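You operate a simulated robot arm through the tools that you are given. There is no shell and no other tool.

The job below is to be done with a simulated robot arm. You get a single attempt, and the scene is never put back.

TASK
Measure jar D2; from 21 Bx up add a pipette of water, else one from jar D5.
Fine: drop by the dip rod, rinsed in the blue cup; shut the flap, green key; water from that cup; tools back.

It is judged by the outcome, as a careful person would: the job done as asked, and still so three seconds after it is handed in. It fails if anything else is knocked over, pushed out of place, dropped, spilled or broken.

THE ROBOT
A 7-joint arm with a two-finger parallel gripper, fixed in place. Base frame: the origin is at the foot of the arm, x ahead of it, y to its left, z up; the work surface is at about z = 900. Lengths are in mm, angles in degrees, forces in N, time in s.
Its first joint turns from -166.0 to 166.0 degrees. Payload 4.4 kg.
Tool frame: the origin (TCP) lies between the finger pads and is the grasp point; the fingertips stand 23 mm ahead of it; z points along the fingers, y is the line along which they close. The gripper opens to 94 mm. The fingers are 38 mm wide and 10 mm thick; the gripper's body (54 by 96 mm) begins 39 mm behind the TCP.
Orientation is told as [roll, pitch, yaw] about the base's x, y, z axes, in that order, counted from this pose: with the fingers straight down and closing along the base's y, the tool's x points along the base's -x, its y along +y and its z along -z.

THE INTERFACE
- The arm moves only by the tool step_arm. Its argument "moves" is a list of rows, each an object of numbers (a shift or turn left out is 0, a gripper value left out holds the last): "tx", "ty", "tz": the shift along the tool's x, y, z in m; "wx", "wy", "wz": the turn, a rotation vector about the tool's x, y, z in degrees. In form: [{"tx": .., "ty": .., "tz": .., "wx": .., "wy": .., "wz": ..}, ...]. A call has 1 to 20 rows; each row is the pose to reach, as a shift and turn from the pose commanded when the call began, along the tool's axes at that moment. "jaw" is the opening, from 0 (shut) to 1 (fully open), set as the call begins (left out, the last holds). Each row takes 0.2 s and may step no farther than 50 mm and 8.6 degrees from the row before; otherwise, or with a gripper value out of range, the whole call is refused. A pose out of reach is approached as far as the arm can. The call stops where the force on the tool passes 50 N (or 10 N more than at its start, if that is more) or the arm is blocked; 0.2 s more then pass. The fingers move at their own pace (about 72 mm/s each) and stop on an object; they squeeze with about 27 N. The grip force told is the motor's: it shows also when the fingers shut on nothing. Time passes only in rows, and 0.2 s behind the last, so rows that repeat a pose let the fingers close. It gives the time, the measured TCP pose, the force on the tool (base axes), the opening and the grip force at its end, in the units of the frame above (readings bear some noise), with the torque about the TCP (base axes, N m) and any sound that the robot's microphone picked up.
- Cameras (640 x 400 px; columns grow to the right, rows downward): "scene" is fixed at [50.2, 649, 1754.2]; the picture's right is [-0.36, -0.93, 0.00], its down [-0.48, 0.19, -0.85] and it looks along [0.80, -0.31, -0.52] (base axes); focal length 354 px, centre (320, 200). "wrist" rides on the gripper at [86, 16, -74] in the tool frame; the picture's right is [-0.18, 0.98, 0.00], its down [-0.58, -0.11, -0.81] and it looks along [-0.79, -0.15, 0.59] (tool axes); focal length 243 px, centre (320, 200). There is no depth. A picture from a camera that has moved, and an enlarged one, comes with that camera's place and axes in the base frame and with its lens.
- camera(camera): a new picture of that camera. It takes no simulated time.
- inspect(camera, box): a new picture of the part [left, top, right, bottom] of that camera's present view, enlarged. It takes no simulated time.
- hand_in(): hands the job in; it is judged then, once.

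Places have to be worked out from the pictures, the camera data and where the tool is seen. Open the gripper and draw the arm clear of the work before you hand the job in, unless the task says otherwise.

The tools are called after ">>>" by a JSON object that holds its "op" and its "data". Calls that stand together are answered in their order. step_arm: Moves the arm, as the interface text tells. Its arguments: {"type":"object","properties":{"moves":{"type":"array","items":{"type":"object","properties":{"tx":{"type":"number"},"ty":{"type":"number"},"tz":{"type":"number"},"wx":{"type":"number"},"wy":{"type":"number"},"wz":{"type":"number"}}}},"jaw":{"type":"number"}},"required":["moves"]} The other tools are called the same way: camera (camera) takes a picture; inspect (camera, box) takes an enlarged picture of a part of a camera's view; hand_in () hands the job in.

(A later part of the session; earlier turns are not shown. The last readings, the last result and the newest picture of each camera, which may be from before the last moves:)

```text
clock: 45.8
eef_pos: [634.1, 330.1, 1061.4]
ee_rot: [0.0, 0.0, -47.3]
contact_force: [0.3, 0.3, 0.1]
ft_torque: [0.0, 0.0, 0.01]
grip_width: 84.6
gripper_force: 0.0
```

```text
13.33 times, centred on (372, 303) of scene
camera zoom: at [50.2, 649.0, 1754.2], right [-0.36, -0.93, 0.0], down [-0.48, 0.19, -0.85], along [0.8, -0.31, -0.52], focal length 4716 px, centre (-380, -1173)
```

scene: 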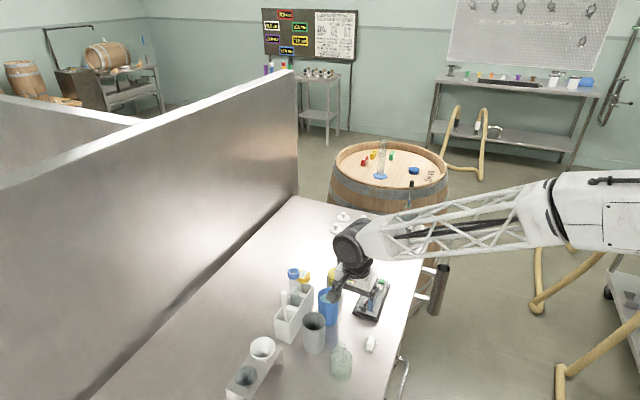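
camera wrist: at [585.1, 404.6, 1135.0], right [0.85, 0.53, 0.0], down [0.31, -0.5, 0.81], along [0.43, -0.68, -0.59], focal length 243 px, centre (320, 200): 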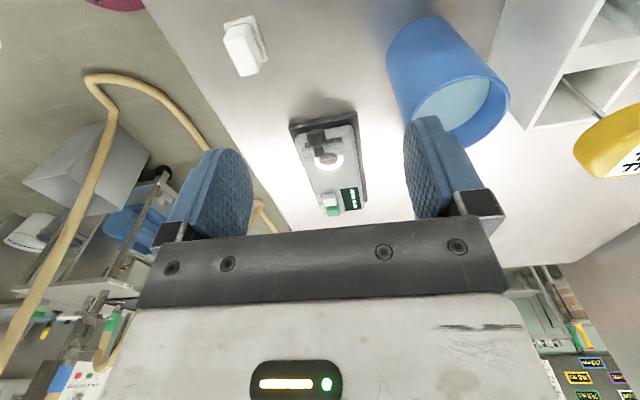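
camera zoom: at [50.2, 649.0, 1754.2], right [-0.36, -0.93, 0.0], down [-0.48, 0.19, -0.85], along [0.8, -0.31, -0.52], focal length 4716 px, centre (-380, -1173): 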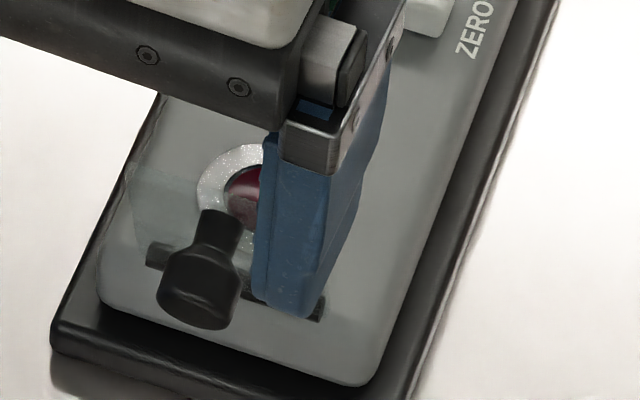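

From this view I derive the flap: hinge centre about (682.5, 260.5, 932), plate about 45 mm tall leaning back some 19°, with the knob sticking outward (toward -x,+y) near its free edge at z≈960. I close the fingers and place their tips behind the knob at z≈950, well clear of it.

>>> {"op": "step_arm", "data": {"moves": [{"tx": 0, "ty": 0, "tz": 0}, {"tx": -0.005, "ty": -0.0118, "tz": 0.0}, {"tx": -0.005, "ty": -0.0118, "tz": 0.03}, {"tx": -0.005, "ty": -0.0118, "tz": 0.06}, {"tx": -0.005, "ty": -0.0118, "tz": 0.088}, {"tx": -0.005, "ty": -0.0118, "tz": 0.088}], "jaw": 0.0}}

>>> {"op": "camera", "data": {"camera": "wrist"}}

>>> {"op": "inspect", "data": {"camera": "scene", "box": [330, 265, 410, 330]}}

```text
clock: 47.2
eef_pos: [630.0, 318.2, 969.2]
ee_rot: [-0.1, 0.0, -47.3]
contact_force: [-0.3, -0.6, 0.0]
ft_torque: [-0.03, 0.0, 0.0]
grip_width: 0.0
gripper_force: 27.2
```

```text
taken
camera wrist: at [582.4, 393.9, 1045.0], right [0.85, 0.53, 0.0], down [0.31, -0.5, 0.81], along [0.43, -0.68, -0.59], focal length 243 px, centre (320, 200)
```

wrist: 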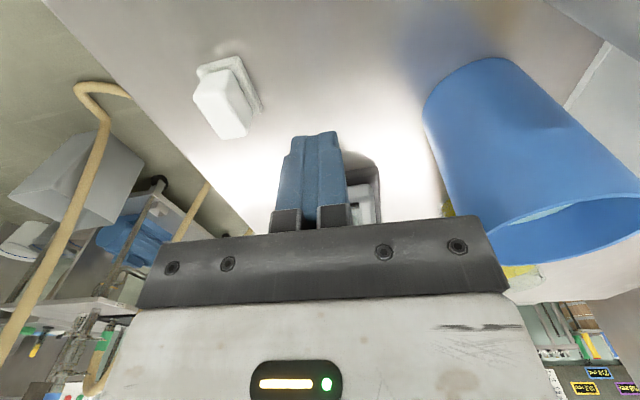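

```text
6.15 times, centred on (370, 298) of scene
camera zoom: at [50.2, 649.0, 1754.2], right [-0.36, -0.93, 0.0], down [-0.48, 0.19, -0.85], along [0.8, -0.31, -0.52], focal length 2177 px, centre (12, -400)
```

zoom: 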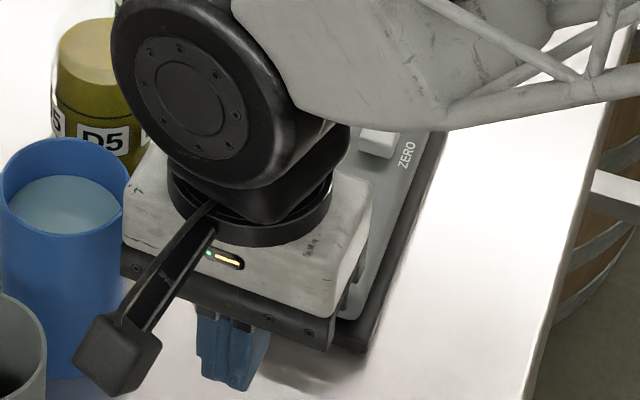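

The fingers are about 26 mm behind the knob and in line with the flap. I push slowly toward the well and watch the force.

>>> {"op": "step_arm", "data": {"moves": [{"tx": -0.012}, {"tx": -0.02}, {"tx": -0.025}, {"tx": -0.03}, {"tx": -0.035}, {"tx": -0.04}, {"tx": -0.045}, {"tx": -0.05}]}}

>>> {"op": "camera", "data": {"camera": "scene"}}

>>> {"op": "camera", "data": {"camera": "wrist"}}

>>> {"op": "inspect", "data": {"camera": "scene", "box": [330, 265, 410, 330]}}

```text
clock: 48.0
eef_pos: [645.8, 302.2, 975.3]
ee_rot: [0.2, 0.0, -47.2]
contact_force: [-7.9, 4.9, 10.8]
ft_torque: [-0.12, -0.06, -0.07]
grip_width: 0.0
gripper_force: 26.9
stopped in row 3: the force on the tool passed its limit at 59 N (the readings are from after the stop); the commanded pose is now the measured one
```

```text
taken
```

scene: 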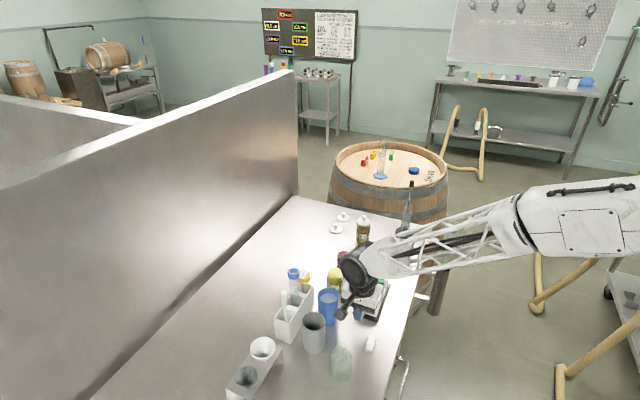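

```text
taken
camera wrist: at [597.7, 376.9, 1049.6], right [0.85, 0.53, 0.0], down [0.31, -0.5, 0.81], along [0.43, -0.68, -0.59], focal length 243 px, centre (320, 200)
```

wrist: 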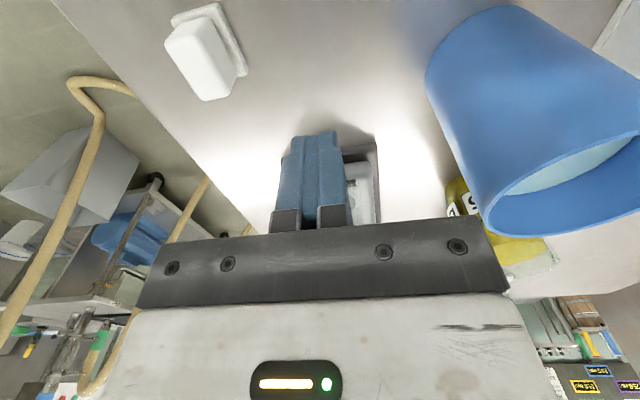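

```text
6.15 times, centred on (370, 298) of scene
camera zoom: at [50.2, 649.0, 1754.2], right [-0.36, -0.93, 0.0], down [-0.48, 0.19, -0.85], along [0.8, -0.31, -0.52], focal length 2177 px, centre (12, -400)
```

zoom: 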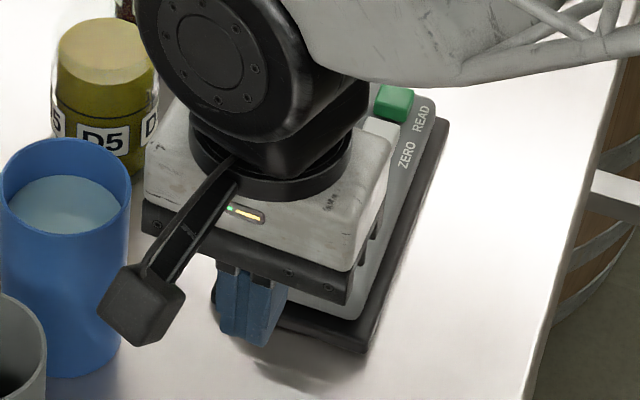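

The straight push jammed at the knob (59 N): with the knob so far out, a horizontal push at its end mostly locks. I back off, rise, and check that the meter has not shifted.

>>> {"op": "step_arm", "data": {"moves": [{"tx": 0.01}, {"tx": 0.025}, {"tx": 0.03, "tz": -0.03}, {"tx": 0.03, "tz": -0.07}, {"tx": 0.03, "tz": -0.09}], "jaw": 0.0}}

>>> {"op": "step_arm", "data": {"moves": [{"tx": 0}, {"tx": 0}, {"tx": 0}, {"tx": 0}], "jaw": 0.9}}

>>> {"op": "inspect", "data": {"camera": "wrist", "box": [250, 120, 390, 230]}}

>>> {"op": "inspect", "data": {"camera": "scene", "box": [340, 260, 420, 330]}}

```text
clock: 49.2
eef_pos: [627.2, 324.8, 1063.9]
ee_rot: [0.2, 0.0, -47.2]
contact_force: [0.2, 0.6, -0.6]
ft_torque: [-0.01, 0.01, 0.01]
grip_width: 0.0
gripper_force: 26.9
```

```text
clock: 50.2
eef_pos: [626.7, 324.6, 1064.6]
ee_rot: [0.2, 0.0, -47.3]
contact_force: [-0.1, 0.8, 0.0]
ft_torque: [0.01, 0.02, -0.02]
grip_width: 84.7
gripper_force: 0.1
```

```text
3.64 times, centred on (320, 175) of wrist
camera zoom: at [579.3, 399.3, 1139.0], right [0.85, 0.53, 0.0], down [0.31, -0.5, 0.81], along [0.43, -0.68, -0.59], focal length 882 px, centre (320, 291)
```

zoom: 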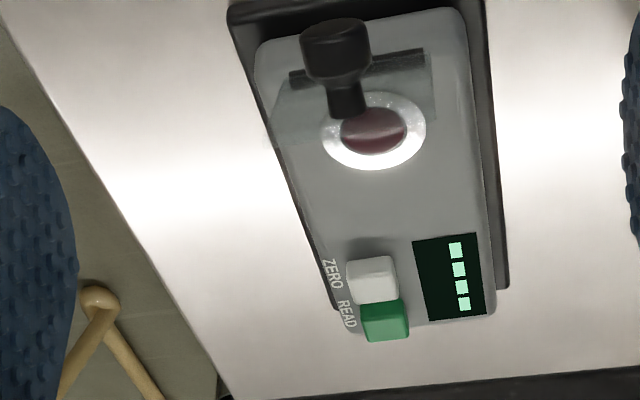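

```text
5.71 times, centred on (380, 295) of scene
camera zoom: at [50.2, 649.0, 1754.2], right [-0.36, -0.93, 0.0], down [-0.48, 0.19, -0.85], along [0.8, -0.31, -0.52], focal length 2021 px, centre (-23, -343)
```

zoom: 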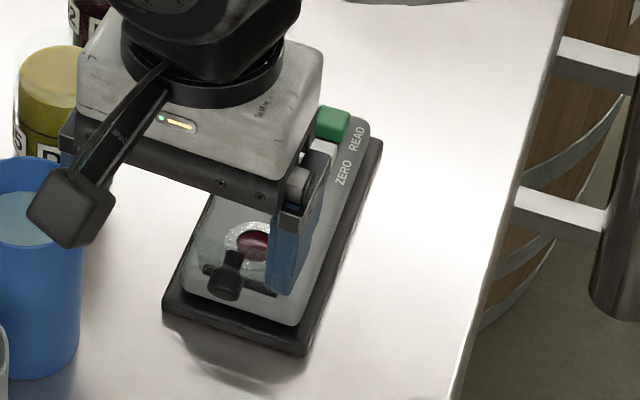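

The meter has not moved and the flap is unchanged. I will instead straddle the knob with the fingers about 28 mm apart and push the plate's upper edge on both sides of the knob, where the leverage is good; the knob is 5.3 mm to tool -y, so I shift and descend behind it.

>>> {"op": "step_arm", "data": {"moves": [{"ty": -0.0053, "tz": 0.0}, {"ty": -0.0053, "tz": 0.0}, {"ty": -0.0053, "tz": 0.03}, {"ty": -0.0053, "tz": 0.06}, {"ty": -0.0053, "tz": 0.086}, {"ty": -0.0053, "tz": 0.086}], "jaw": 0.3}}

>>> {"op": "camera", "data": {"camera": "wrist"}}

>>> {"op": "inspect", "data": {"camera": "wrist", "box": [270, 130, 370, 230]}}

```text
clock: 51.6
eef_pos: [621.4, 320.3, 976.2]
ee_rot: [0.2, 0.0, -47.3]
contact_force: [0.7, -0.7, -0.7]
ft_torque: [0.0, 0.0, 0.05]
grip_width: 28.1
gripper_force: 0.0
```

```text
taken
camera wrist: at [573.8, 394.6, 1051.5], right [0.85, 0.53, 0.0], down [0.31, -0.5, 0.81], along [0.43, -0.68, -0.59], focal length 243 px, centre (320, 200)
```

wrist: 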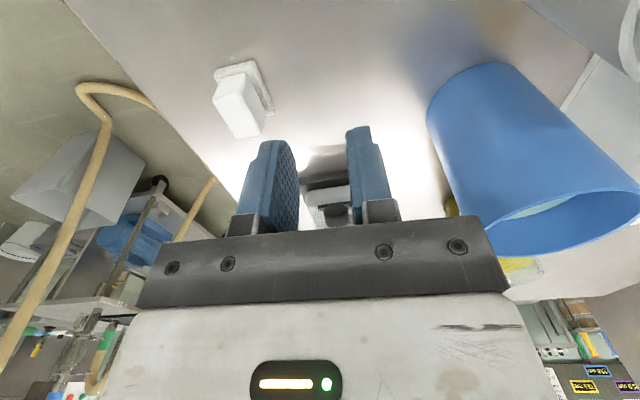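

```text
4.00 times, centred on (320, 180) of wrist
camera zoom: at [573.8, 394.6, 1051.5], right [0.85, 0.53, 0.0], down [0.31, -0.5, 0.81], along [0.43, -0.68, -0.59], focal length 970 px, centre (320, 280)
```

zoom: 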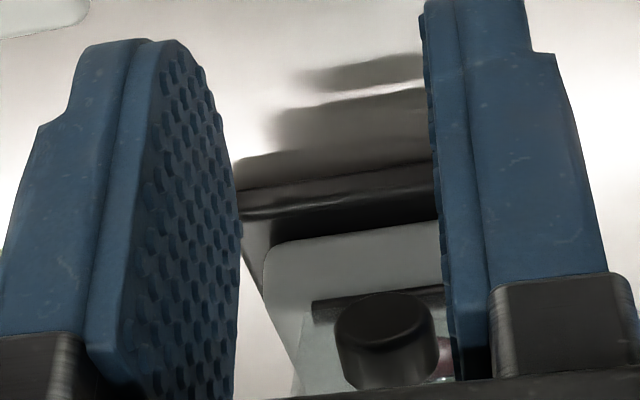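

The knob lies between the fingers with a few mm to spare. I move in until the fingers are just short of the plate and look.

>>> {"op": "step_arm", "data": {"moves": [{"tx": -0.012, "ty": 0.0015}, {"tx": -0.026, "ty": 0.0015}, {"tx": -0.037, "ty": 0.0015}, {"tx": -0.043, "ty": 0.0015}]}}

>>> {"op": "camera", "data": {"camera": "wrist"}}

>>> {"op": "inspect", "data": {"camera": "scene", "box": [340, 260, 420, 330]}}

>>> {"op": "inspect", "data": {"camera": "wrist", "box": [270, 130, 370, 230]}}

```text
clock: 52.6
eef_pos: [651.7, 288.8, 977.2]
ee_rot: [0.2, 0.0, -47.2]
contact_force: [-0.2, -0.1, 0.7]
ft_torque: [-0.01, 0.01, -0.01]
grip_width: 28.1
gripper_force: 0.1
```

```text
taken
camera wrist: at [604.8, 364.7, 1052.4], right [0.85, 0.53, 0.0], down [0.31, -0.5, 0.81], along [0.43, -0.68, -0.59], focal length 243 px, centre (320, 200)
```

wrist: 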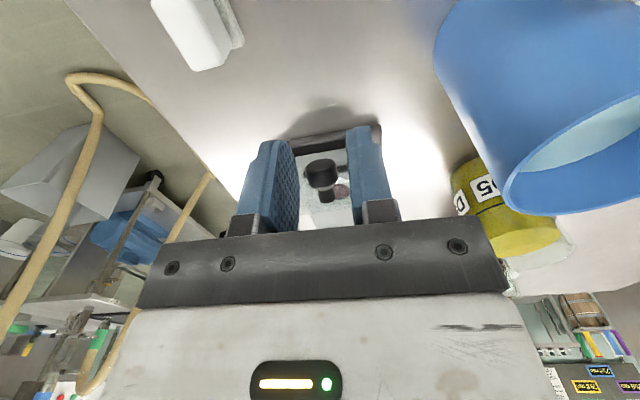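

```text
5.71 times, centred on (380, 295) of scene
camera zoom: at [50.2, 649.0, 1754.2], right [-0.36, -0.93, 0.0], down [-0.48, 0.19, -0.85], along [0.8, -0.31, -0.52], focal length 2021 px, centre (-23, -343)
```

zoom: 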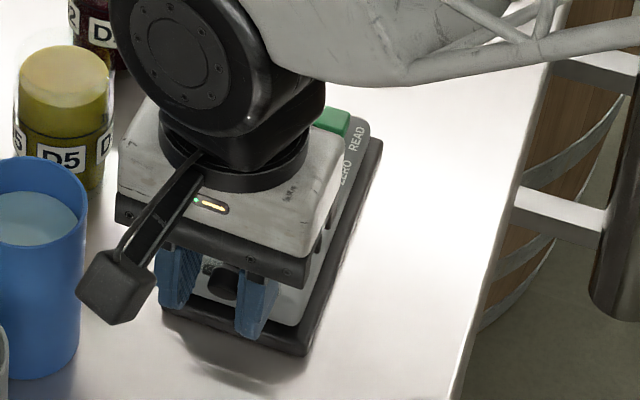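

```text
4.00 times, centred on (320, 180) of wrist
camera zoom: at [604.8, 364.7, 1052.4], right [0.85, 0.53, 0.0], down [0.31, -0.5, 0.81], along [0.43, -0.68, -0.59], focal length 970 px, centre (320, 280)
```

zoom: 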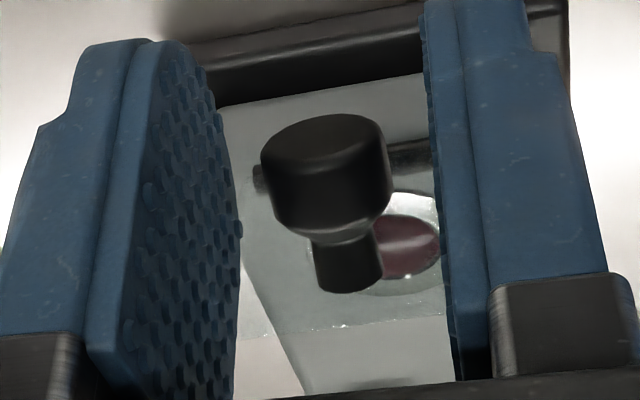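

A clear view: knob between the fingers, plate's free edge about 7 mm ahead of the finger faces. I push slowly along the meter's axis.

>>> {"op": "step_arm", "data": {"moves": [{"tx": -0.004}, {"tx": -0.007}, {"tx": -0.01}, {"tx": -0.013}, {"tx": -0.016}, {"tx": -0.019}, {"tx": -0.022}, {"tx": -0.025}]}}

>>> {"op": "inspect", "data": {"camera": "wrist", "box": [270, 130, 370, 230]}}

>>> {"op": "inspect", "data": {"camera": "scene", "box": [340, 260, 420, 330]}}

```text
clock: 54.4
eef_pos: [669.6, 271.9, 978.9]
ee_rot: [0.2, 0.0, -47.2]
contact_force: [0.7, -0.1, -0.6]
ft_torque: [-0.02, -0.01, -0.08]
grip_width: 28.2
gripper_force: 0.1
```

```text
4.00 times, centred on (320, 180) of wrist
camera zoom: at [621.4, 346.6, 1053.0], right [0.85, 0.53, 0.0], down [0.31, -0.5, 0.81], along [0.43, -0.68, -0.59], focal length 970 px, centre (320, 280)
```

zoom: 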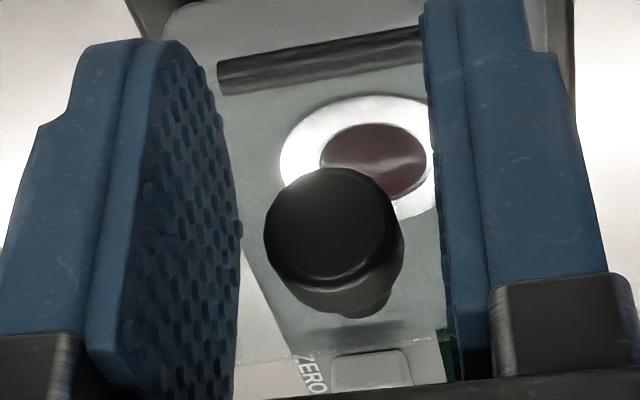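

```text
5.71 times, centred on (380, 295) of scene
camera zoom: at [50.2, 649.0, 1754.2], right [-0.36, -0.93, 0.0], down [-0.48, 0.19, -0.85], along [0.8, -0.31, -0.52], focal length 2021 px, centre (-23, -343)
```

zoom: 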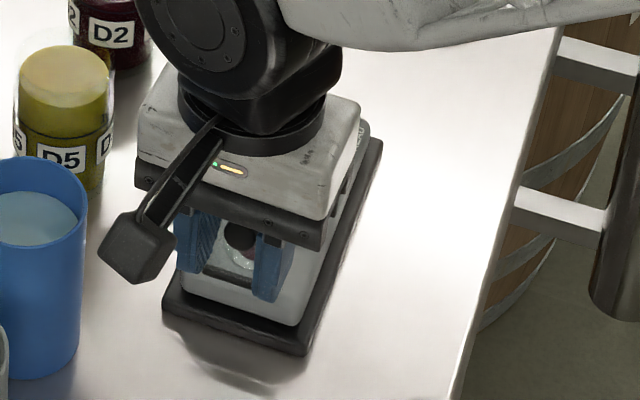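

The flap turns easily with the push. I continue slowly.

>>> {"op": "step_arm", "data": {"moves": [{"tx": -0.003}, {"tx": -0.006}, {"tx": -0.009}, {"tx": -0.012}, {"tx": -0.015}, {"tx": -0.018}, {"tx": -0.021}, {"tx": -0.024}]}}

>>> {"op": "inspect", "data": {"camera": "wrist", "box": [270, 130, 370, 230]}}

>>> {"op": "inspect", "data": {"camera": "scene", "box": [340, 260, 420, 330]}}

```text
clock: 56.2
eef_pos: [684.3, 254.0, 977.0]
ee_rot: [0.2, -0.1, -47.2]
contact_force: [-0.4, -0.7, -0.4]
ft_torque: [0.0, 0.01, 0.0]
grip_width: 28.1
gripper_force: 0.0
```

```text
4.00 times, centred on (320, 180) of wrist
camera zoom: at [637.2, 329.4, 1052.7], right [0.85, 0.53, 0.0], down [0.31, -0.5, 0.81], along [0.43, -0.68, -0.59], focal length 970 px, centre (320, 280)
```

zoom: 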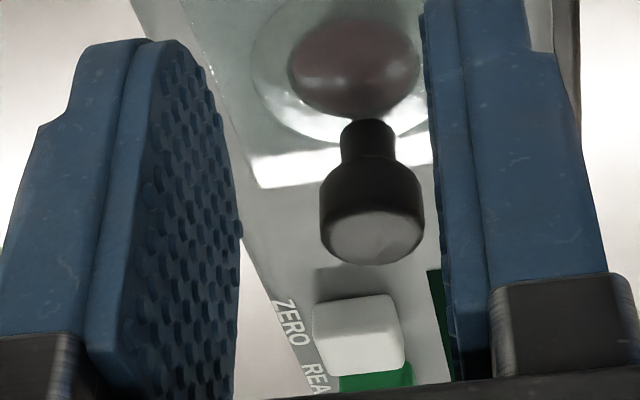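

```text
5.71 times, centred on (380, 295) of scene
camera zoom: at [50.2, 649.0, 1754.2], right [-0.36, -0.93, 0.0], down [-0.48, 0.19, -0.85], along [0.8, -0.31, -0.52], focal length 2021 px, centre (-23, -343)
```

zoom: 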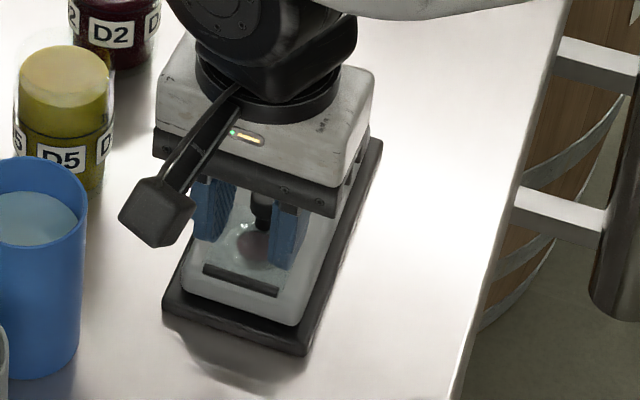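

The flap has fallen over the well with the knob upright. I rise straight up and check that it is fully shut.

>>> {"op": "step_arm", "data": {"moves": [{"tz": -0.02}, {"tz": -0.05}, {"tx": 0.01, "tz": -0.085}, {"tx": 0.03, "tz": -0.1}, {"tx": 0.05, "tz": -0.1}]}}

>>> {"op": "inspect", "data": {"camera": "wrist", "box": [260, 100, 380, 230]}}

>>> {"op": "inspect", "data": {"camera": "scene", "box": [340, 260, 420, 330]}}

```text
clock: 57.4
eef_pos: [648.1, 288.2, 1078.3]
ee_rot: [0.2, 0.0, -47.4]
contact_force: [-0.4, 0.0, 0.9]
ft_torque: [-0.01, -0.01, -0.04]
grip_width: 28.1
gripper_force: 0.0
```

```text
3.08 times, centred on (320, 165) of wrist
camera zoom: at [600.7, 363.3, 1152.3], right [0.85, 0.53, 0.0], down [0.31, -0.5, 0.81], along [0.43, -0.68, -0.59], focal length 746 px, centre (320, 308)
```

zoom: 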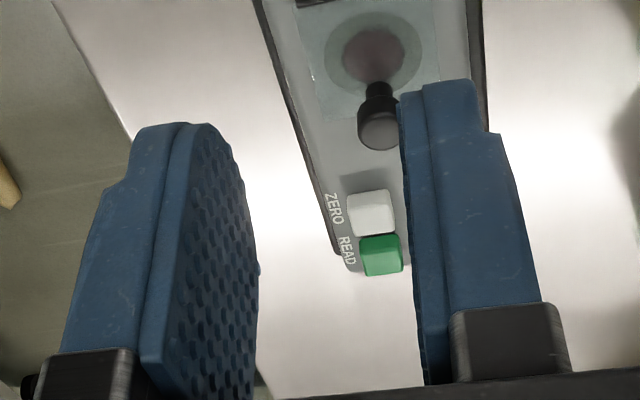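

```text
5.71 times, centred on (380, 295) of scene
camera zoom: at [50.2, 649.0, 1754.2], right [-0.36, -0.93, 0.0], down [-0.48, 0.19, -0.85], along [0.8, -0.31, -0.52], focal length 2021 px, centre (-23, -343)
```

zoom: 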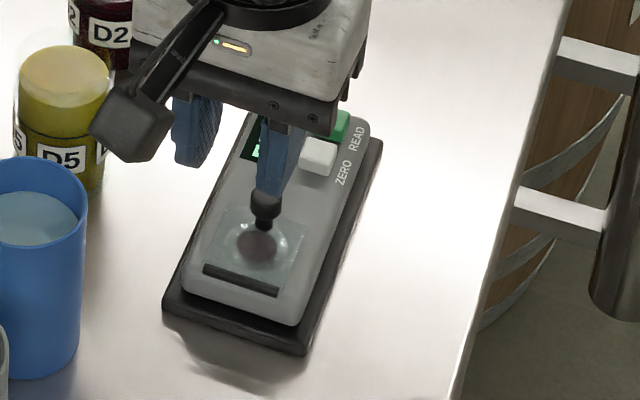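

The flap lies flat over the spread sample, so it is shut. The green READ key is at about (760.5, 164.5); since the fingertips are 38 mm wide along the meter, I close them and aim 12 mm beyond the key's centre so the white ZERO key can't be touched, and stop above to check.

>>> {"op": "step_arm", "data": {"moves": [{"tx": -0.03, "ty": 0.0}, {"tx": -0.07, "ty": -0.001}, {"tx": -0.11, "ty": -0.001}, {"tx": -0.15, "ty": -0.002}, {"tx": -0.18, "ty": -0.002}, {"tx": -0.18, "ty": -0.002, "tz": 0.03}, {"tx": -0.18, "ty": -0.002, "tz": 0.06}, {"tx": -0.18, "ty": -0.002, "tz": 0.085}], "jaw": 0.0}}

>>> {"op": "camera", "data": {"camera": "wrist"}}

>>> {"op": "inspect", "data": {"camera": "wrist", "box": [240, 0, 400, 200]}}

>>> {"op": "inspect", "data": {"camera": "scene", "box": [340, 255, 420, 330]}}

```text
clock: 59.2
eef_pos: [770.0, 155.2, 995.3]
ee_rot: [0.2, 0.0, -47.2]
contact_force: [-0.8, -0.4, -0.1]
ft_torque: [-0.01, 0.02, -0.03]
grip_width: 0.0
gripper_force: 27.0
```

```text
taken
camera wrist: at [723.4, 230.5, 1068.0], right [0.85, 0.53, 0.0], down [0.31, -0.5, 0.81], along [0.43, -0.68, -0.59], focal length 243 px, centre (320, 200)
```

wrist: 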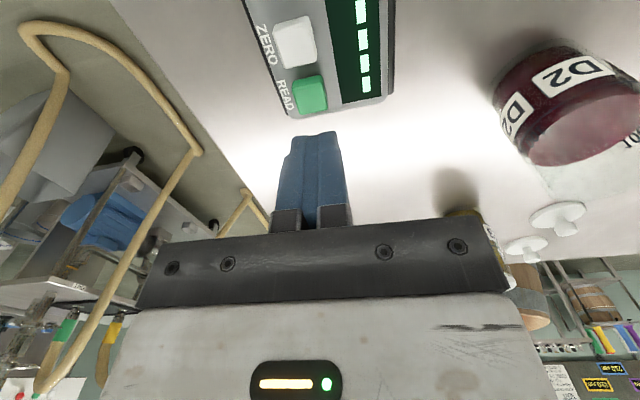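

```text
2.00 times, centred on (320, 100) of wrist
camera zoom: at [723.4, 230.5, 1068.0], right [0.85, 0.53, 0.0], down [0.31, -0.5, 0.81], along [0.43, -0.68, -0.59], focal length 485 px, centre (320, 400)
```

zoom: 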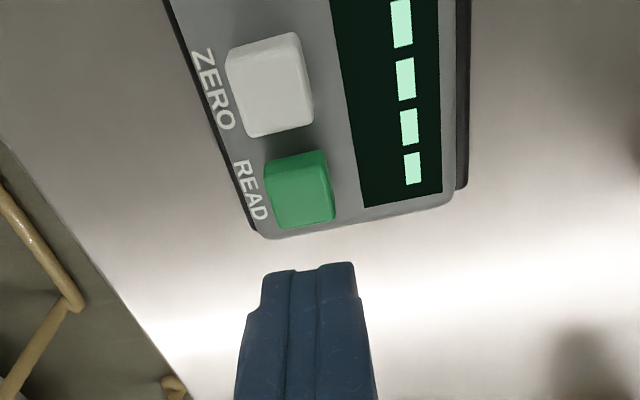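

```text
5.33 times, centred on (380, 292) of scene
camera zoom: at [50.2, 649.0, 1754.2], right [-0.36, -0.93, 0.0], down [-0.48, 0.19, -0.85], along [0.8, -0.31, -0.52], focal length 1887 px, centre (0, -293)
```

zoom: 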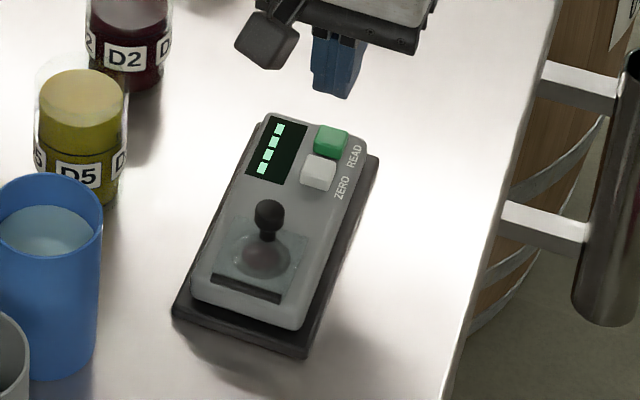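

The green key lies 12 mm behind and 3 mm to -y of the grasp point, as planned, and the finger's edge stays about 8 mm clear of ZERO. I shift 3 mm and descend close to the key.

>>> {"op": "step_arm", "data": {"moves": [{"ty": -0.003, "tz": 0.01}, {"ty": -0.003, "tz": 0.02}, {"ty": -0.003, "tz": 0.026}, {"ty": -0.003, "tz": 0.028}, {"ty": -0.003, "tz": 0.03}]}}

>>> {"op": "inspect", "data": {"camera": "scene", "box": [350, 260, 400, 300]}}

>>> {"op": "inspect", "data": {"camera": "wrist", "box": [260, 40, 380, 200]}}

```text
clock: 60.4
eef_pos: [768.7, 154.9, 963.7]
ee_rot: [0.2, 0.0, -47.2]
contact_force: [-0.6, 0.3, 1.1]
ft_torque: [0.0, 0.01, -0.03]
grip_width: 0.1
gripper_force: 27.0
```

```text
10.00 times, centred on (375, 280) of scene
camera zoom: at [50.2, 649.0, 1754.2], right [-0.36, -0.93, 0.0], down [-0.48, 0.19, -0.85], along [0.8, -0.31, -0.52], focal length 3537 px, centre (-230, -600)
```

zoom: 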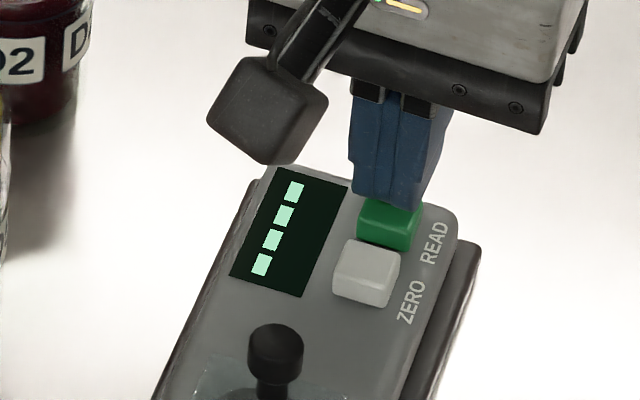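

```text
2.50 times, centred on (320, 120) of wrist
camera zoom: at [721.7, 229.8, 1037.0], right [0.85, 0.53, 0.0], down [0.31, -0.5, 0.81], along [0.43, -0.68, -0.59], focal length 606 px, centre (320, 400)
```

zoom: 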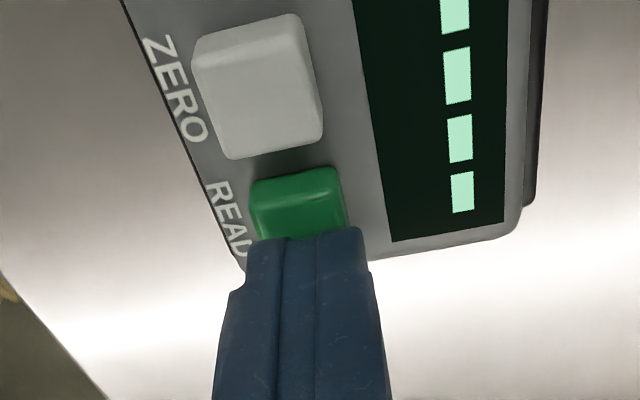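

The fingertips hover just over the far half of the green key. I press down in 1 mm steps.

>>> {"op": "step_arm", "data": {"moves": [{"tz": 0.001}, {"tz": 0.002}, {"tz": 0.003}, {"tz": 0.004}]}}

>>> {"op": "inspect", "data": {"camera": "scene", "box": [350, 260, 400, 300]}}

```text
clock: 61.4
eef_pos: [769.5, 153.7, 959.6]
ee_rot: [0.2, 0.0, -47.2]
contact_force: [1.1, -0.1, 2.4]
ft_torque: [0.04, -0.01, -0.03]
grip_width: 0.0
gripper_force: 27.1
heard: click
```

```text
10.00 times, centred on (375, 280) of scene
camera zoom: at [50.2, 649.0, 1754.2], right [-0.36, -0.93, 0.0], down [-0.48, 0.19, -0.85], along [0.8, -0.31, -0.52], focal length 3537 px, centre (-230, -600)
```

zoom: 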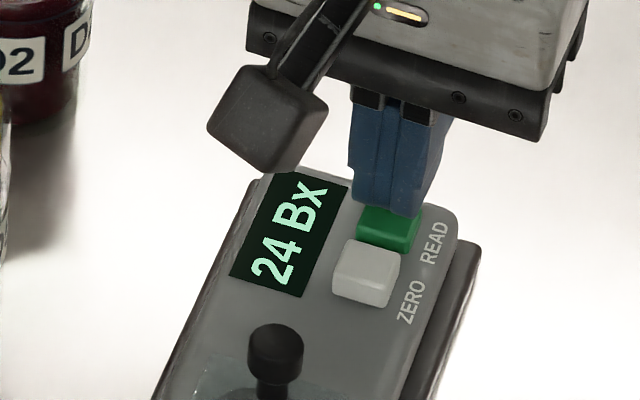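

A click, and the display reads 24 Bx: at or above 21, so a pipette of water from the blue cup goes into D2. I raise off the key and confirm the reading.

>>> {"op": "step_arm", "data": {"moves": [{"tz": -0.005}, {"tz": -0.03}, {"tz": -0.07}, {"tz": -0.115}, {"tz": -0.16}, {"tz": -0.2}]}}

>>> {"op": "inspect", "data": {"camera": "scene", "box": [350, 260, 400, 300]}}

>>> {"op": "inspect", "data": {"camera": "scene", "box": [270, 255, 330, 320]}}

```text
clock: 62.8
eef_pos: [768.6, 154.4, 1156.4]
ee_rot: [0.1, 0.0, -47.2]
contact_force: [0.3, 0.3, -0.3]
ft_torque: [-0.01, 0.02, -0.04]
grip_width: 0.0
gripper_force: 27.1
```

```text
10.00 times, centred on (375, 280) of scene
camera zoom: at [50.2, 649.0, 1754.2], right [-0.36, -0.93, 0.0], down [-0.48, 0.19, -0.85], along [0.8, -0.31, -0.52], focal length 3537 px, centre (-230, -600)
```

zoom: 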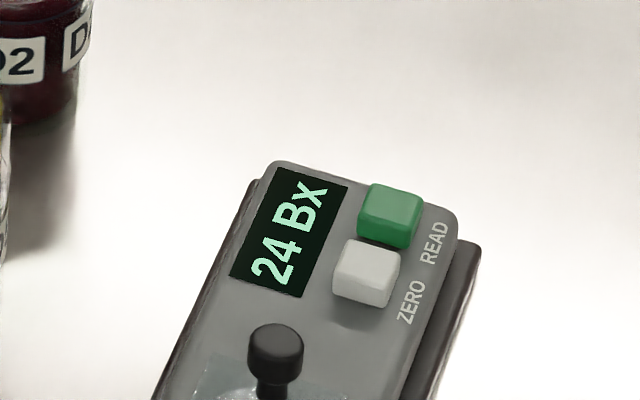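

```text
6.15 times, centred on (300, 288) of scene
camera zoom: at [50.2, 649.0, 1754.2], right [-0.36, -0.93, 0.0], down [-0.48, 0.19, -0.85], along [0.8, -0.31, -0.52], focal length 2177 px, centre (443, -338)
```

zoom: 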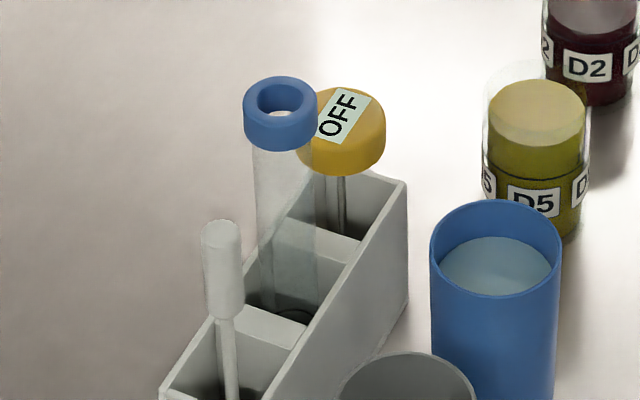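

The reading stays at 24 Bx. Now I go for the pipette: the blue-ringed tube, whose ring top I place at about (741, 464, 1091). I move above it with the jaw open and check.

>>> {"op": "step_arm", "data": {"moves": [{"tx": 0.02, "ty": 0.015, "tz": -0.02}, {"tx": 0.055, "ty": 0.042, "tz": -0.035}, {"tx": 0.092, "ty": 0.071, "tz": -0.035}, {"tx": 0.13, "ty": 0.1, "tz": -0.035}, {"tx": 0.168, "ty": 0.129, "tz": -0.035}, {"tx": 0.204, "ty": 0.157, "tz": -0.035}, {"tx": 0.235, "ty": 0.181, "tz": -0.035}, {"tx": 0.2464, "ty": 0.1895, "tz": -0.035}, {"tx": 0.2464, "ty": 0.1895, "tz": -0.035}], "jaw": 0.7}}

>>> {"op": "camera", "data": {"camera": "wrist"}}

>>> {"op": "inspect", "data": {"camera": "wrist", "box": [250, 0, 390, 180]}}

>>> {"op": "inspect", "data": {"camera": "scene", "box": [260, 230, 360, 330]}}

```text
clock: 64.8
eef_pos: [740.0, 463.4, 1193.5]
ee_rot: [0.2, 0.0, -47.2]
contact_force: [-0.2, -0.1, -0.1]
ft_torque: [-0.01, 0.01, 0.03]
grip_width: 65.8
gripper_force: 0.1
```

```text
taken
camera wrist: at [692.0, 538.2, 1268.2], right [0.85, 0.53, 0.0], down [0.31, -0.5, 0.81], along [0.43, -0.68, -0.59], focal length 243 px, centre (320, 200)
```

wrist: 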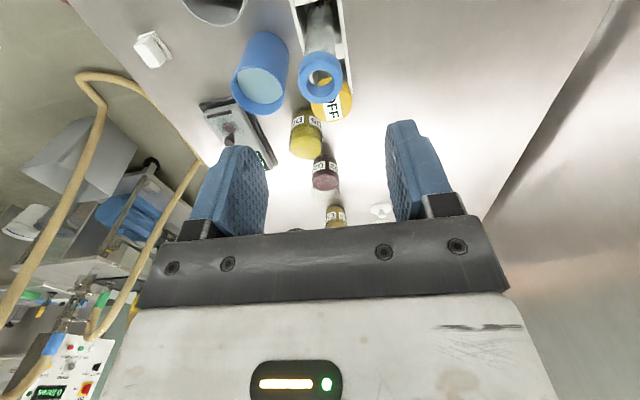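

```text
2.22 times, centred on (320, 90) of wrist
camera zoom: at [692.0, 538.2, 1268.2], right [0.85, 0.53, 0.0], down [0.31, -0.5, 0.81], along [0.43, -0.68, -0.59], focal length 539 px, centre (320, 444)
```

zoom: 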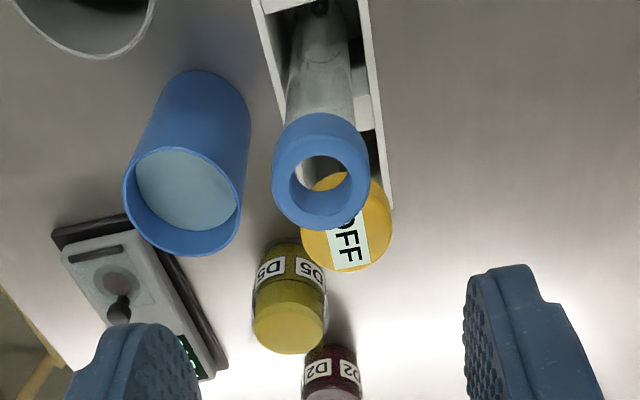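

```text
4.00 times, centred on (310, 280) of scene
camera zoom: at [50.2, 649.0, 1754.2], right [-0.36, -0.93, 0.0], down [-0.48, 0.19, -0.85], along [0.8, -0.31, -0.52], focal length 1415 px, centre (360, -120)
```

zoom: 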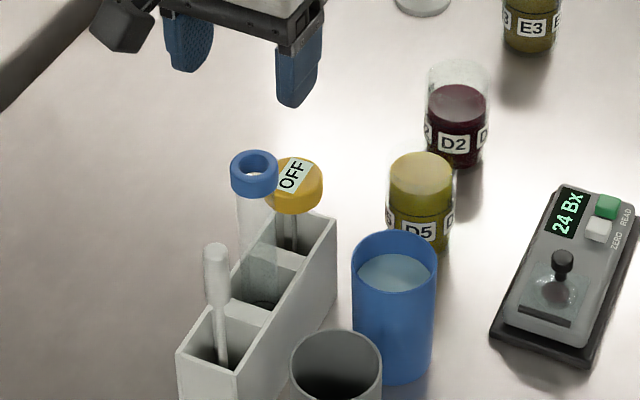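

The tube narrows to a dark tip at its lower end, as a wine thief or pipette would. I look more closely.

>>> {"op": "inspect", "data": {"camera": "wrist", "box": [295, 0, 355, 110]}}

>>> {"op": "inspect", "data": {"camera": "wrist", "box": [300, 0, 340, 40]}}

>>> {"op": "inspect", "data": {"camera": "scene", "box": [305, 280, 345, 320]}}

```text
3.64 times, centred on (325, 55) of wrist
camera zoom: at [692.0, 538.2, 1268.2], right [0.85, 0.53, 0.0], down [0.31, -0.5, 0.81], along [0.43, -0.68, -0.59], focal length 882 px, centre (302, 727)
```

zoom: 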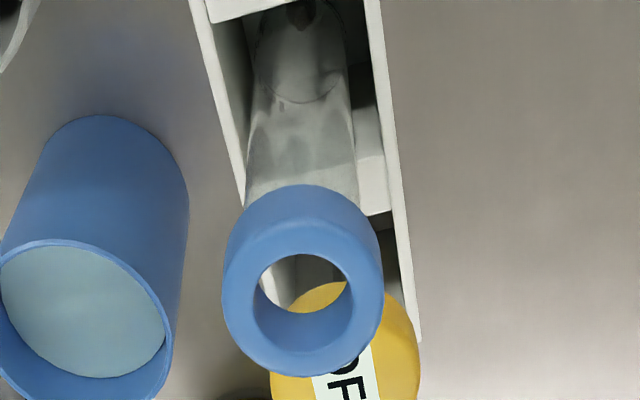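

```text
10.00 times, centred on (320, 20) of wrist
camera zoom: at [692.0, 538.2, 1268.2], right [0.85, 0.53, 0.0], down [0.31, -0.5, 0.81], along [0.43, -0.68, -0.59], focal length 2426 px, centre (320, 2000)
```

zoom: 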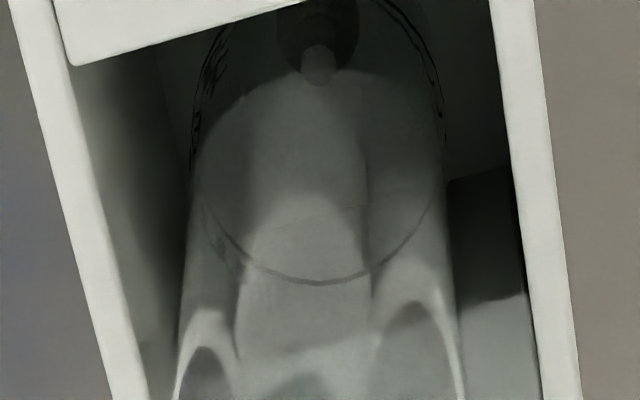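

```text
10.00 times, centred on (325, 300) of scene
camera zoom: at [50.2, 649.0, 1754.2], right [-0.36, -0.93, 0.0], down [-0.48, 0.19, -0.85], along [0.8, -0.31, -0.52], focal length 3537 px, centre (270, -800)
```

zoom: 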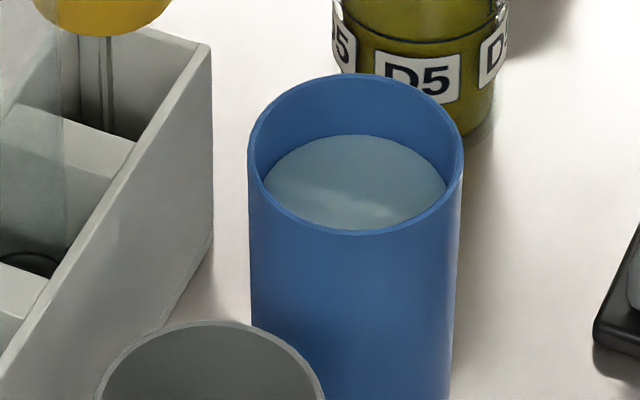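

At the lower end there is a nozzle with a dark seat and a small light pin, like a spring-tipped wine thief whose valve opens when the tip is pressed. The ring is aligned within 2.5 mm; I descend around it.

>>> {"op": "step_arm", "data": {"moves": [{"tx": -0.0025, "tz": 0.02}, {"tx": -0.0025, "tz": 0.05}, {"tx": -0.0025, "tz": 0.08}, {"tx": -0.0025, "tz": 0.1}, {"tx": -0.0025, "tz": 0.113}, {"tx": -0.0025, "tz": 0.113}], "jaw": 0.7}}

>>> {"op": "inspect", "data": {"camera": "wrist", "box": [220, 60, 420, 240]}}

>>> {"op": "inspect", "data": {"camera": "scene", "box": [260, 230, 350, 320]}}

```text
clock: 66.2
eef_pos: [742.1, 461.4, 1082.3]
ee_rot: [0.2, 0.0, -47.3]
contact_force: [-0.2, -0.4, 0.4]
ft_torque: [0.04, 0.0, 0.02]
grip_width: 65.9
gripper_force: 0.0
```

```text
2.22 times, centred on (320, 150) of wrist
camera zoom: at [694.7, 535.7, 1155.9], right [0.85, 0.53, 0.0], down [0.31, -0.5, 0.81], along [0.43, -0.68, -0.59], focal length 539 px, centre (320, 311)
```

zoom: 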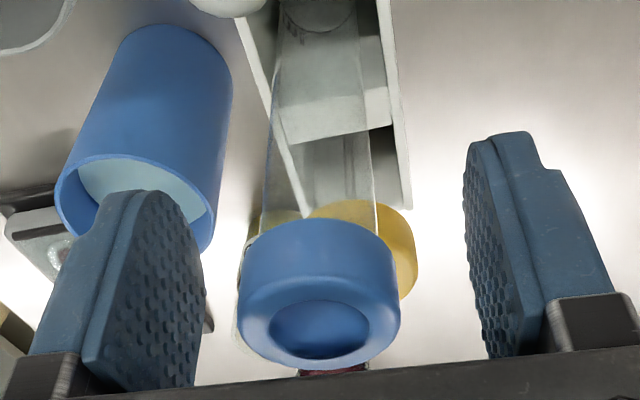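

```text
4.44 times, centred on (305, 275) of scene
camera zoom: at [50.2, 649.0, 1754.2], right [-0.36, -0.93, 0.0], down [-0.48, 0.19, -0.85], along [0.8, -0.31, -0.52], focal length 1572 px, centre (387, -133)
```

zoom: 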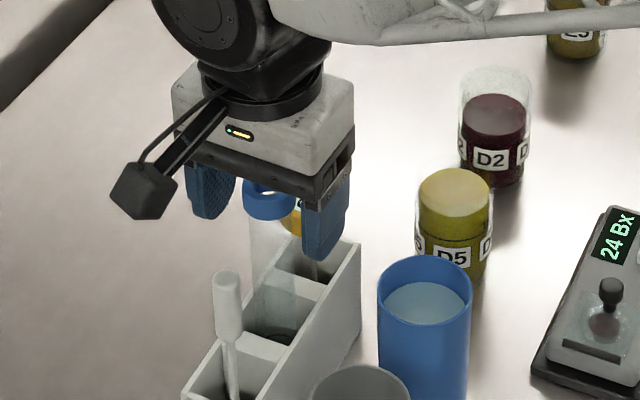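

The ring is centred between the fingers at pad height. I close on it.

>>> {"op": "step_arm", "data": {"moves": [{"tx": 0}, {"tx": 0}, {"tx": 0}, {"tx": 0}, {"tx": 0}], "jaw": 0.0}}

>>> {"op": "inspect", "data": {"camera": "wrist", "box": [220, 60, 420, 240]}}

```text
clock: 67.4
eef_pos: [741.9, 461.2, 1082.1]
ee_rot: [0.2, 0.0, -47.2]
contact_force: [-1.1, 0.1, -0.5]
ft_torque: [0.01, -0.01, 0.0]
grip_width: 31.7
gripper_force: 26.9
```

```text
2.22 times, centred on (320, 150) of wrist
camera zoom: at [694.7, 535.7, 1156.0], right [0.85, 0.53, 0.0], down [0.31, -0.5, 0.81], along [0.43, -0.68, -0.59], focal length 539 px, centre (320, 311)
```

zoom: 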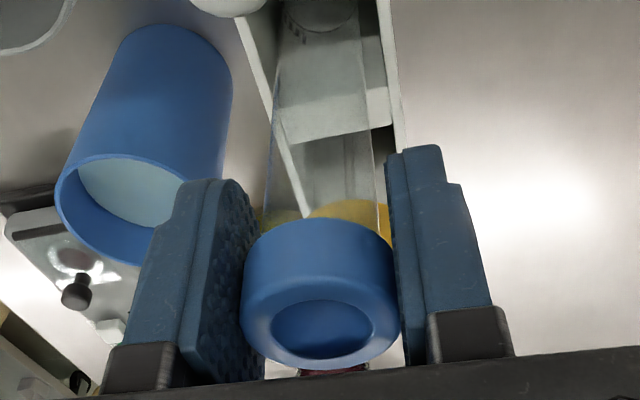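

Gripped firmly at 31.7 mm. I lift it straight up out of the rack and look at its lower end.

>>> {"op": "step_arm", "data": {"moves": [{"tz": -0.02}, {"tz": -0.05}, {"tz": -0.09}, {"tz": -0.13}, {"tz": -0.165}, {"tz": -0.19}, {"tz": -0.2}]}}

>>> {"op": "inspect", "data": {"camera": "scene", "box": [260, 180, 360, 300]}}

>>> {"op": "inspect", "data": {"camera": "wrist", "box": [230, 0, 410, 220]}}

>>> {"op": "inspect", "data": {"camera": "scene", "box": [280, 235, 320, 280]}}

```text
clock: 69.0
eef_pos: [742.9, 462.0, 1282.4]
ee_rot: [0.1, 0.0, -47.2]
contact_force: [0.3, -0.4, -1.4]
ft_torque: [-0.01, 0.05, -0.03]
grip_width: 31.8
gripper_force: 27.3
```

```text
3.33 times, centred on (310, 240) of scene
camera zoom: at [50.2, 649.0, 1754.2], right [-0.36, -0.93, 0.0], down [-0.48, 0.19, -0.85], along [0.8, -0.31, -0.52], focal length 1179 px, centre (353, 67)
```

zoom: 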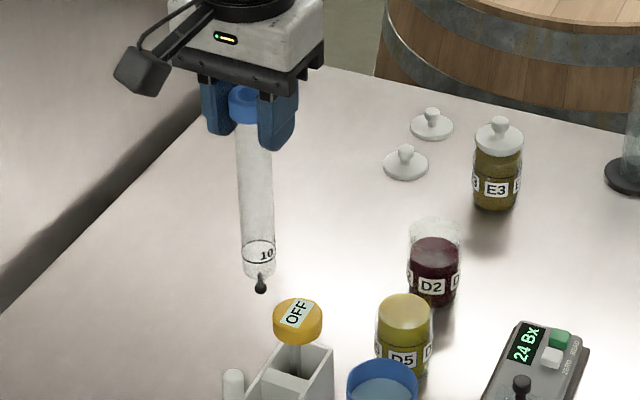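

```text
1.82 times, centred on (320, 110) of wrist
camera zoom: at [695.6, 537.5, 1357.0], right [0.85, 0.53, 0.0], down [0.31, -0.5, 0.81], along [0.43, -0.68, -0.59], focal length 441 px, centre (320, 364)
```

zoom: 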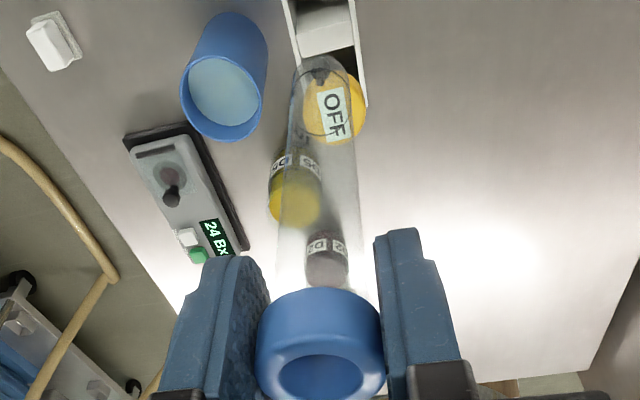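

```text
8.89 times, centred on (300, 258) of scene
camera zoom: at [50.2, 649.0, 1754.2], right [-0.36, -0.93, 0.0], down [-0.48, 0.19, -0.85], along [0.8, -0.31, -0.52], focal length 3144 px, centre (498, -311)
```

zoom: 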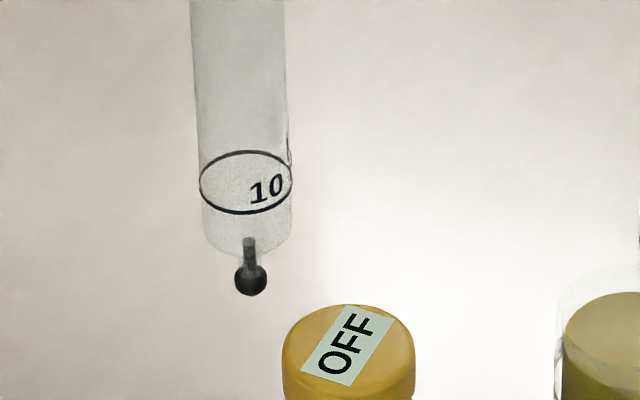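

Now it is clear: a graduated tube with a "10" ring and a black ball valve at its tip, i.e. the pipette; a pipetteful is the 10 mark. I carry it over the blue cup and check alignment.

>>> {"op": "step_arm", "data": {"moves": [{"tx": -0.012, "ty": -0.02}, {"tx": -0.03, "ty": -0.05}, {"tx": -0.045, "ty": -0.076}, {"tx": -0.05, "ty": -0.084}, {"tx": -0.05, "ty": -0.084, "tz": 0.03}, {"tx": -0.05, "ty": -0.084, "tz": 0.06}, {"tx": -0.05, "ty": -0.084, "tz": 0.075}, {"tx": -0.05, "ty": -0.084, "tz": 0.075}]}}

>>> {"op": "inspect", "data": {"camera": "scene", "box": [290, 220, 380, 330]}}

>>> {"op": "inspect", "data": {"camera": "wrist", "box": [230, 0, 410, 220]}}

```text
clock: 70.8
eef_pos: [716.3, 367.3, 1207.8]
ee_rot: [0.2, 0.1, -47.1]
contact_force: [-0.7, -0.3, 0.5]
ft_torque: [-0.03, 0.0, 0.0]
grip_width: 31.8
gripper_force: 27.2
```

```text
3.64 times, centred on (335, 275) of scene
camera zoom: at [50.2, 649.0, 1754.2], right [-0.36, -0.93, 0.0], down [-0.48, 0.19, -0.85], along [0.8, -0.31, -0.52], focal length 1286 px, centre (266, -73)
```

zoom: 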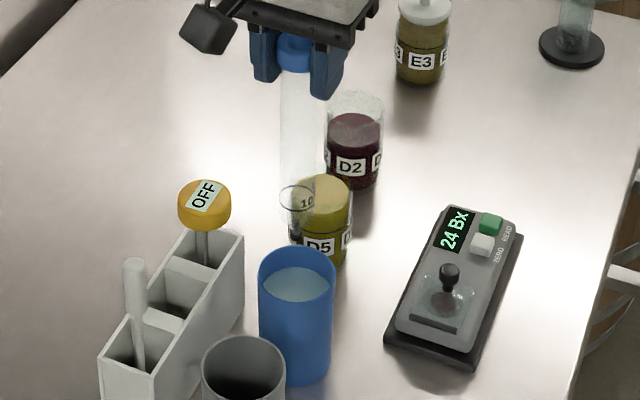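

```text
1.82 times, centred on (320, 110) of wrist
camera zoom: at [668.2, 442.8, 1281.9], right [0.85, 0.53, 0.0], down [0.31, -0.5, 0.81], along [0.43, -0.68, -0.59], focal length 441 px, centre (320, 364)
```

zoom: 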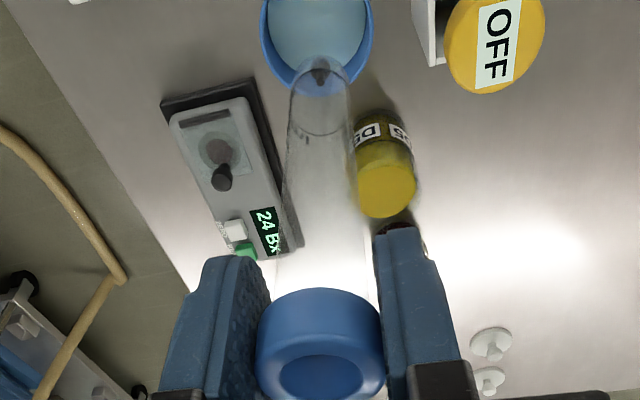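

The tip is over the cup within about 4 mm. I correct and lower the pipette into the water until the 10 mark is slightly above the surface, then look.

>>> {"op": "step_arm", "data": {"moves": [{"tx": -0.003, "ty": -0.002, "tz": 0.02}, {"tx": -0.003, "ty": -0.002, "tz": 0.04}, {"tx": -0.003, "ty": -0.002, "tz": 0.055}, {"tx": -0.003, "ty": -0.002, "tz": 0.067}, {"tx": -0.003, "ty": -0.002, "tz": 0.077}, {"tx": -0.003, "ty": -0.002, "tz": 0.085}, {"tx": -0.003, "ty": -0.002, "tz": 0.085}]}}

>>> {"op": "inspect", "data": {"camera": "scene", "box": [305, 250, 355, 310]}}

>>> {"op": "inspect", "data": {"camera": "wrist", "box": [260, 0, 380, 150]}}

```text
clock: 72.4
eef_pos: [714.2, 364.3, 1121.3]
ee_rot: [0.2, -0.1, -47.2]
contact_force: [1.0, -0.4, -0.4]
ft_torque: [-0.01, -0.03, 0.03]
grip_width: 31.7
gripper_force: 26.4
```

```text
6.67 times, centred on (330, 280) of scene
camera zoom: at [50.2, 649.0, 1754.2], right [-0.36, -0.93, 0.0], down [-0.48, 0.19, -0.85], along [0.8, -0.31, -0.52], focal length 2358 px, centre (253, -333)
```

zoom: 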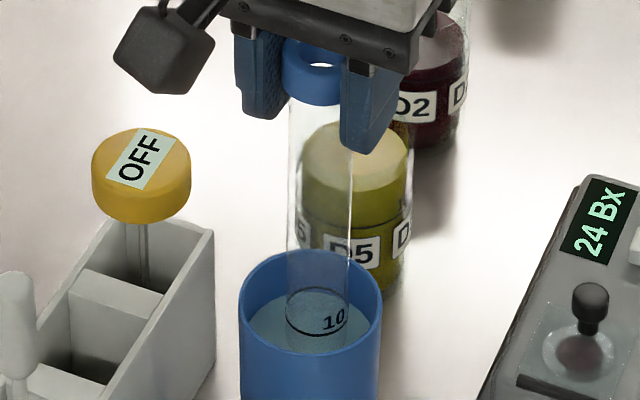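

```text
2.67 times, centred on (320, 75) of wrist
camera zoom: at [667.5, 439.4, 1196.0], right [0.85, 0.53, 0.0], down [0.31, -0.5, 0.81], along [0.43, -0.68, -0.59], focal length 647 px, centre (320, 533)
```

zoom: 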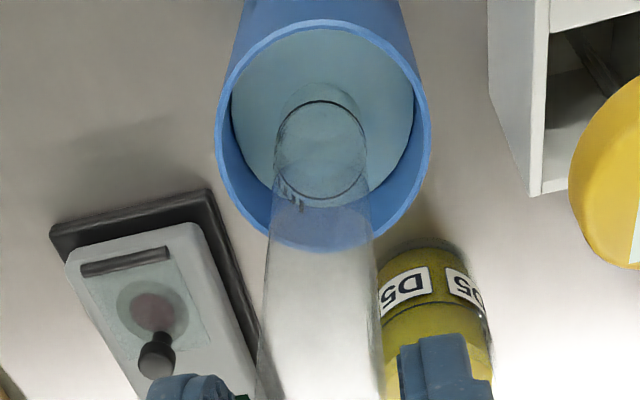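

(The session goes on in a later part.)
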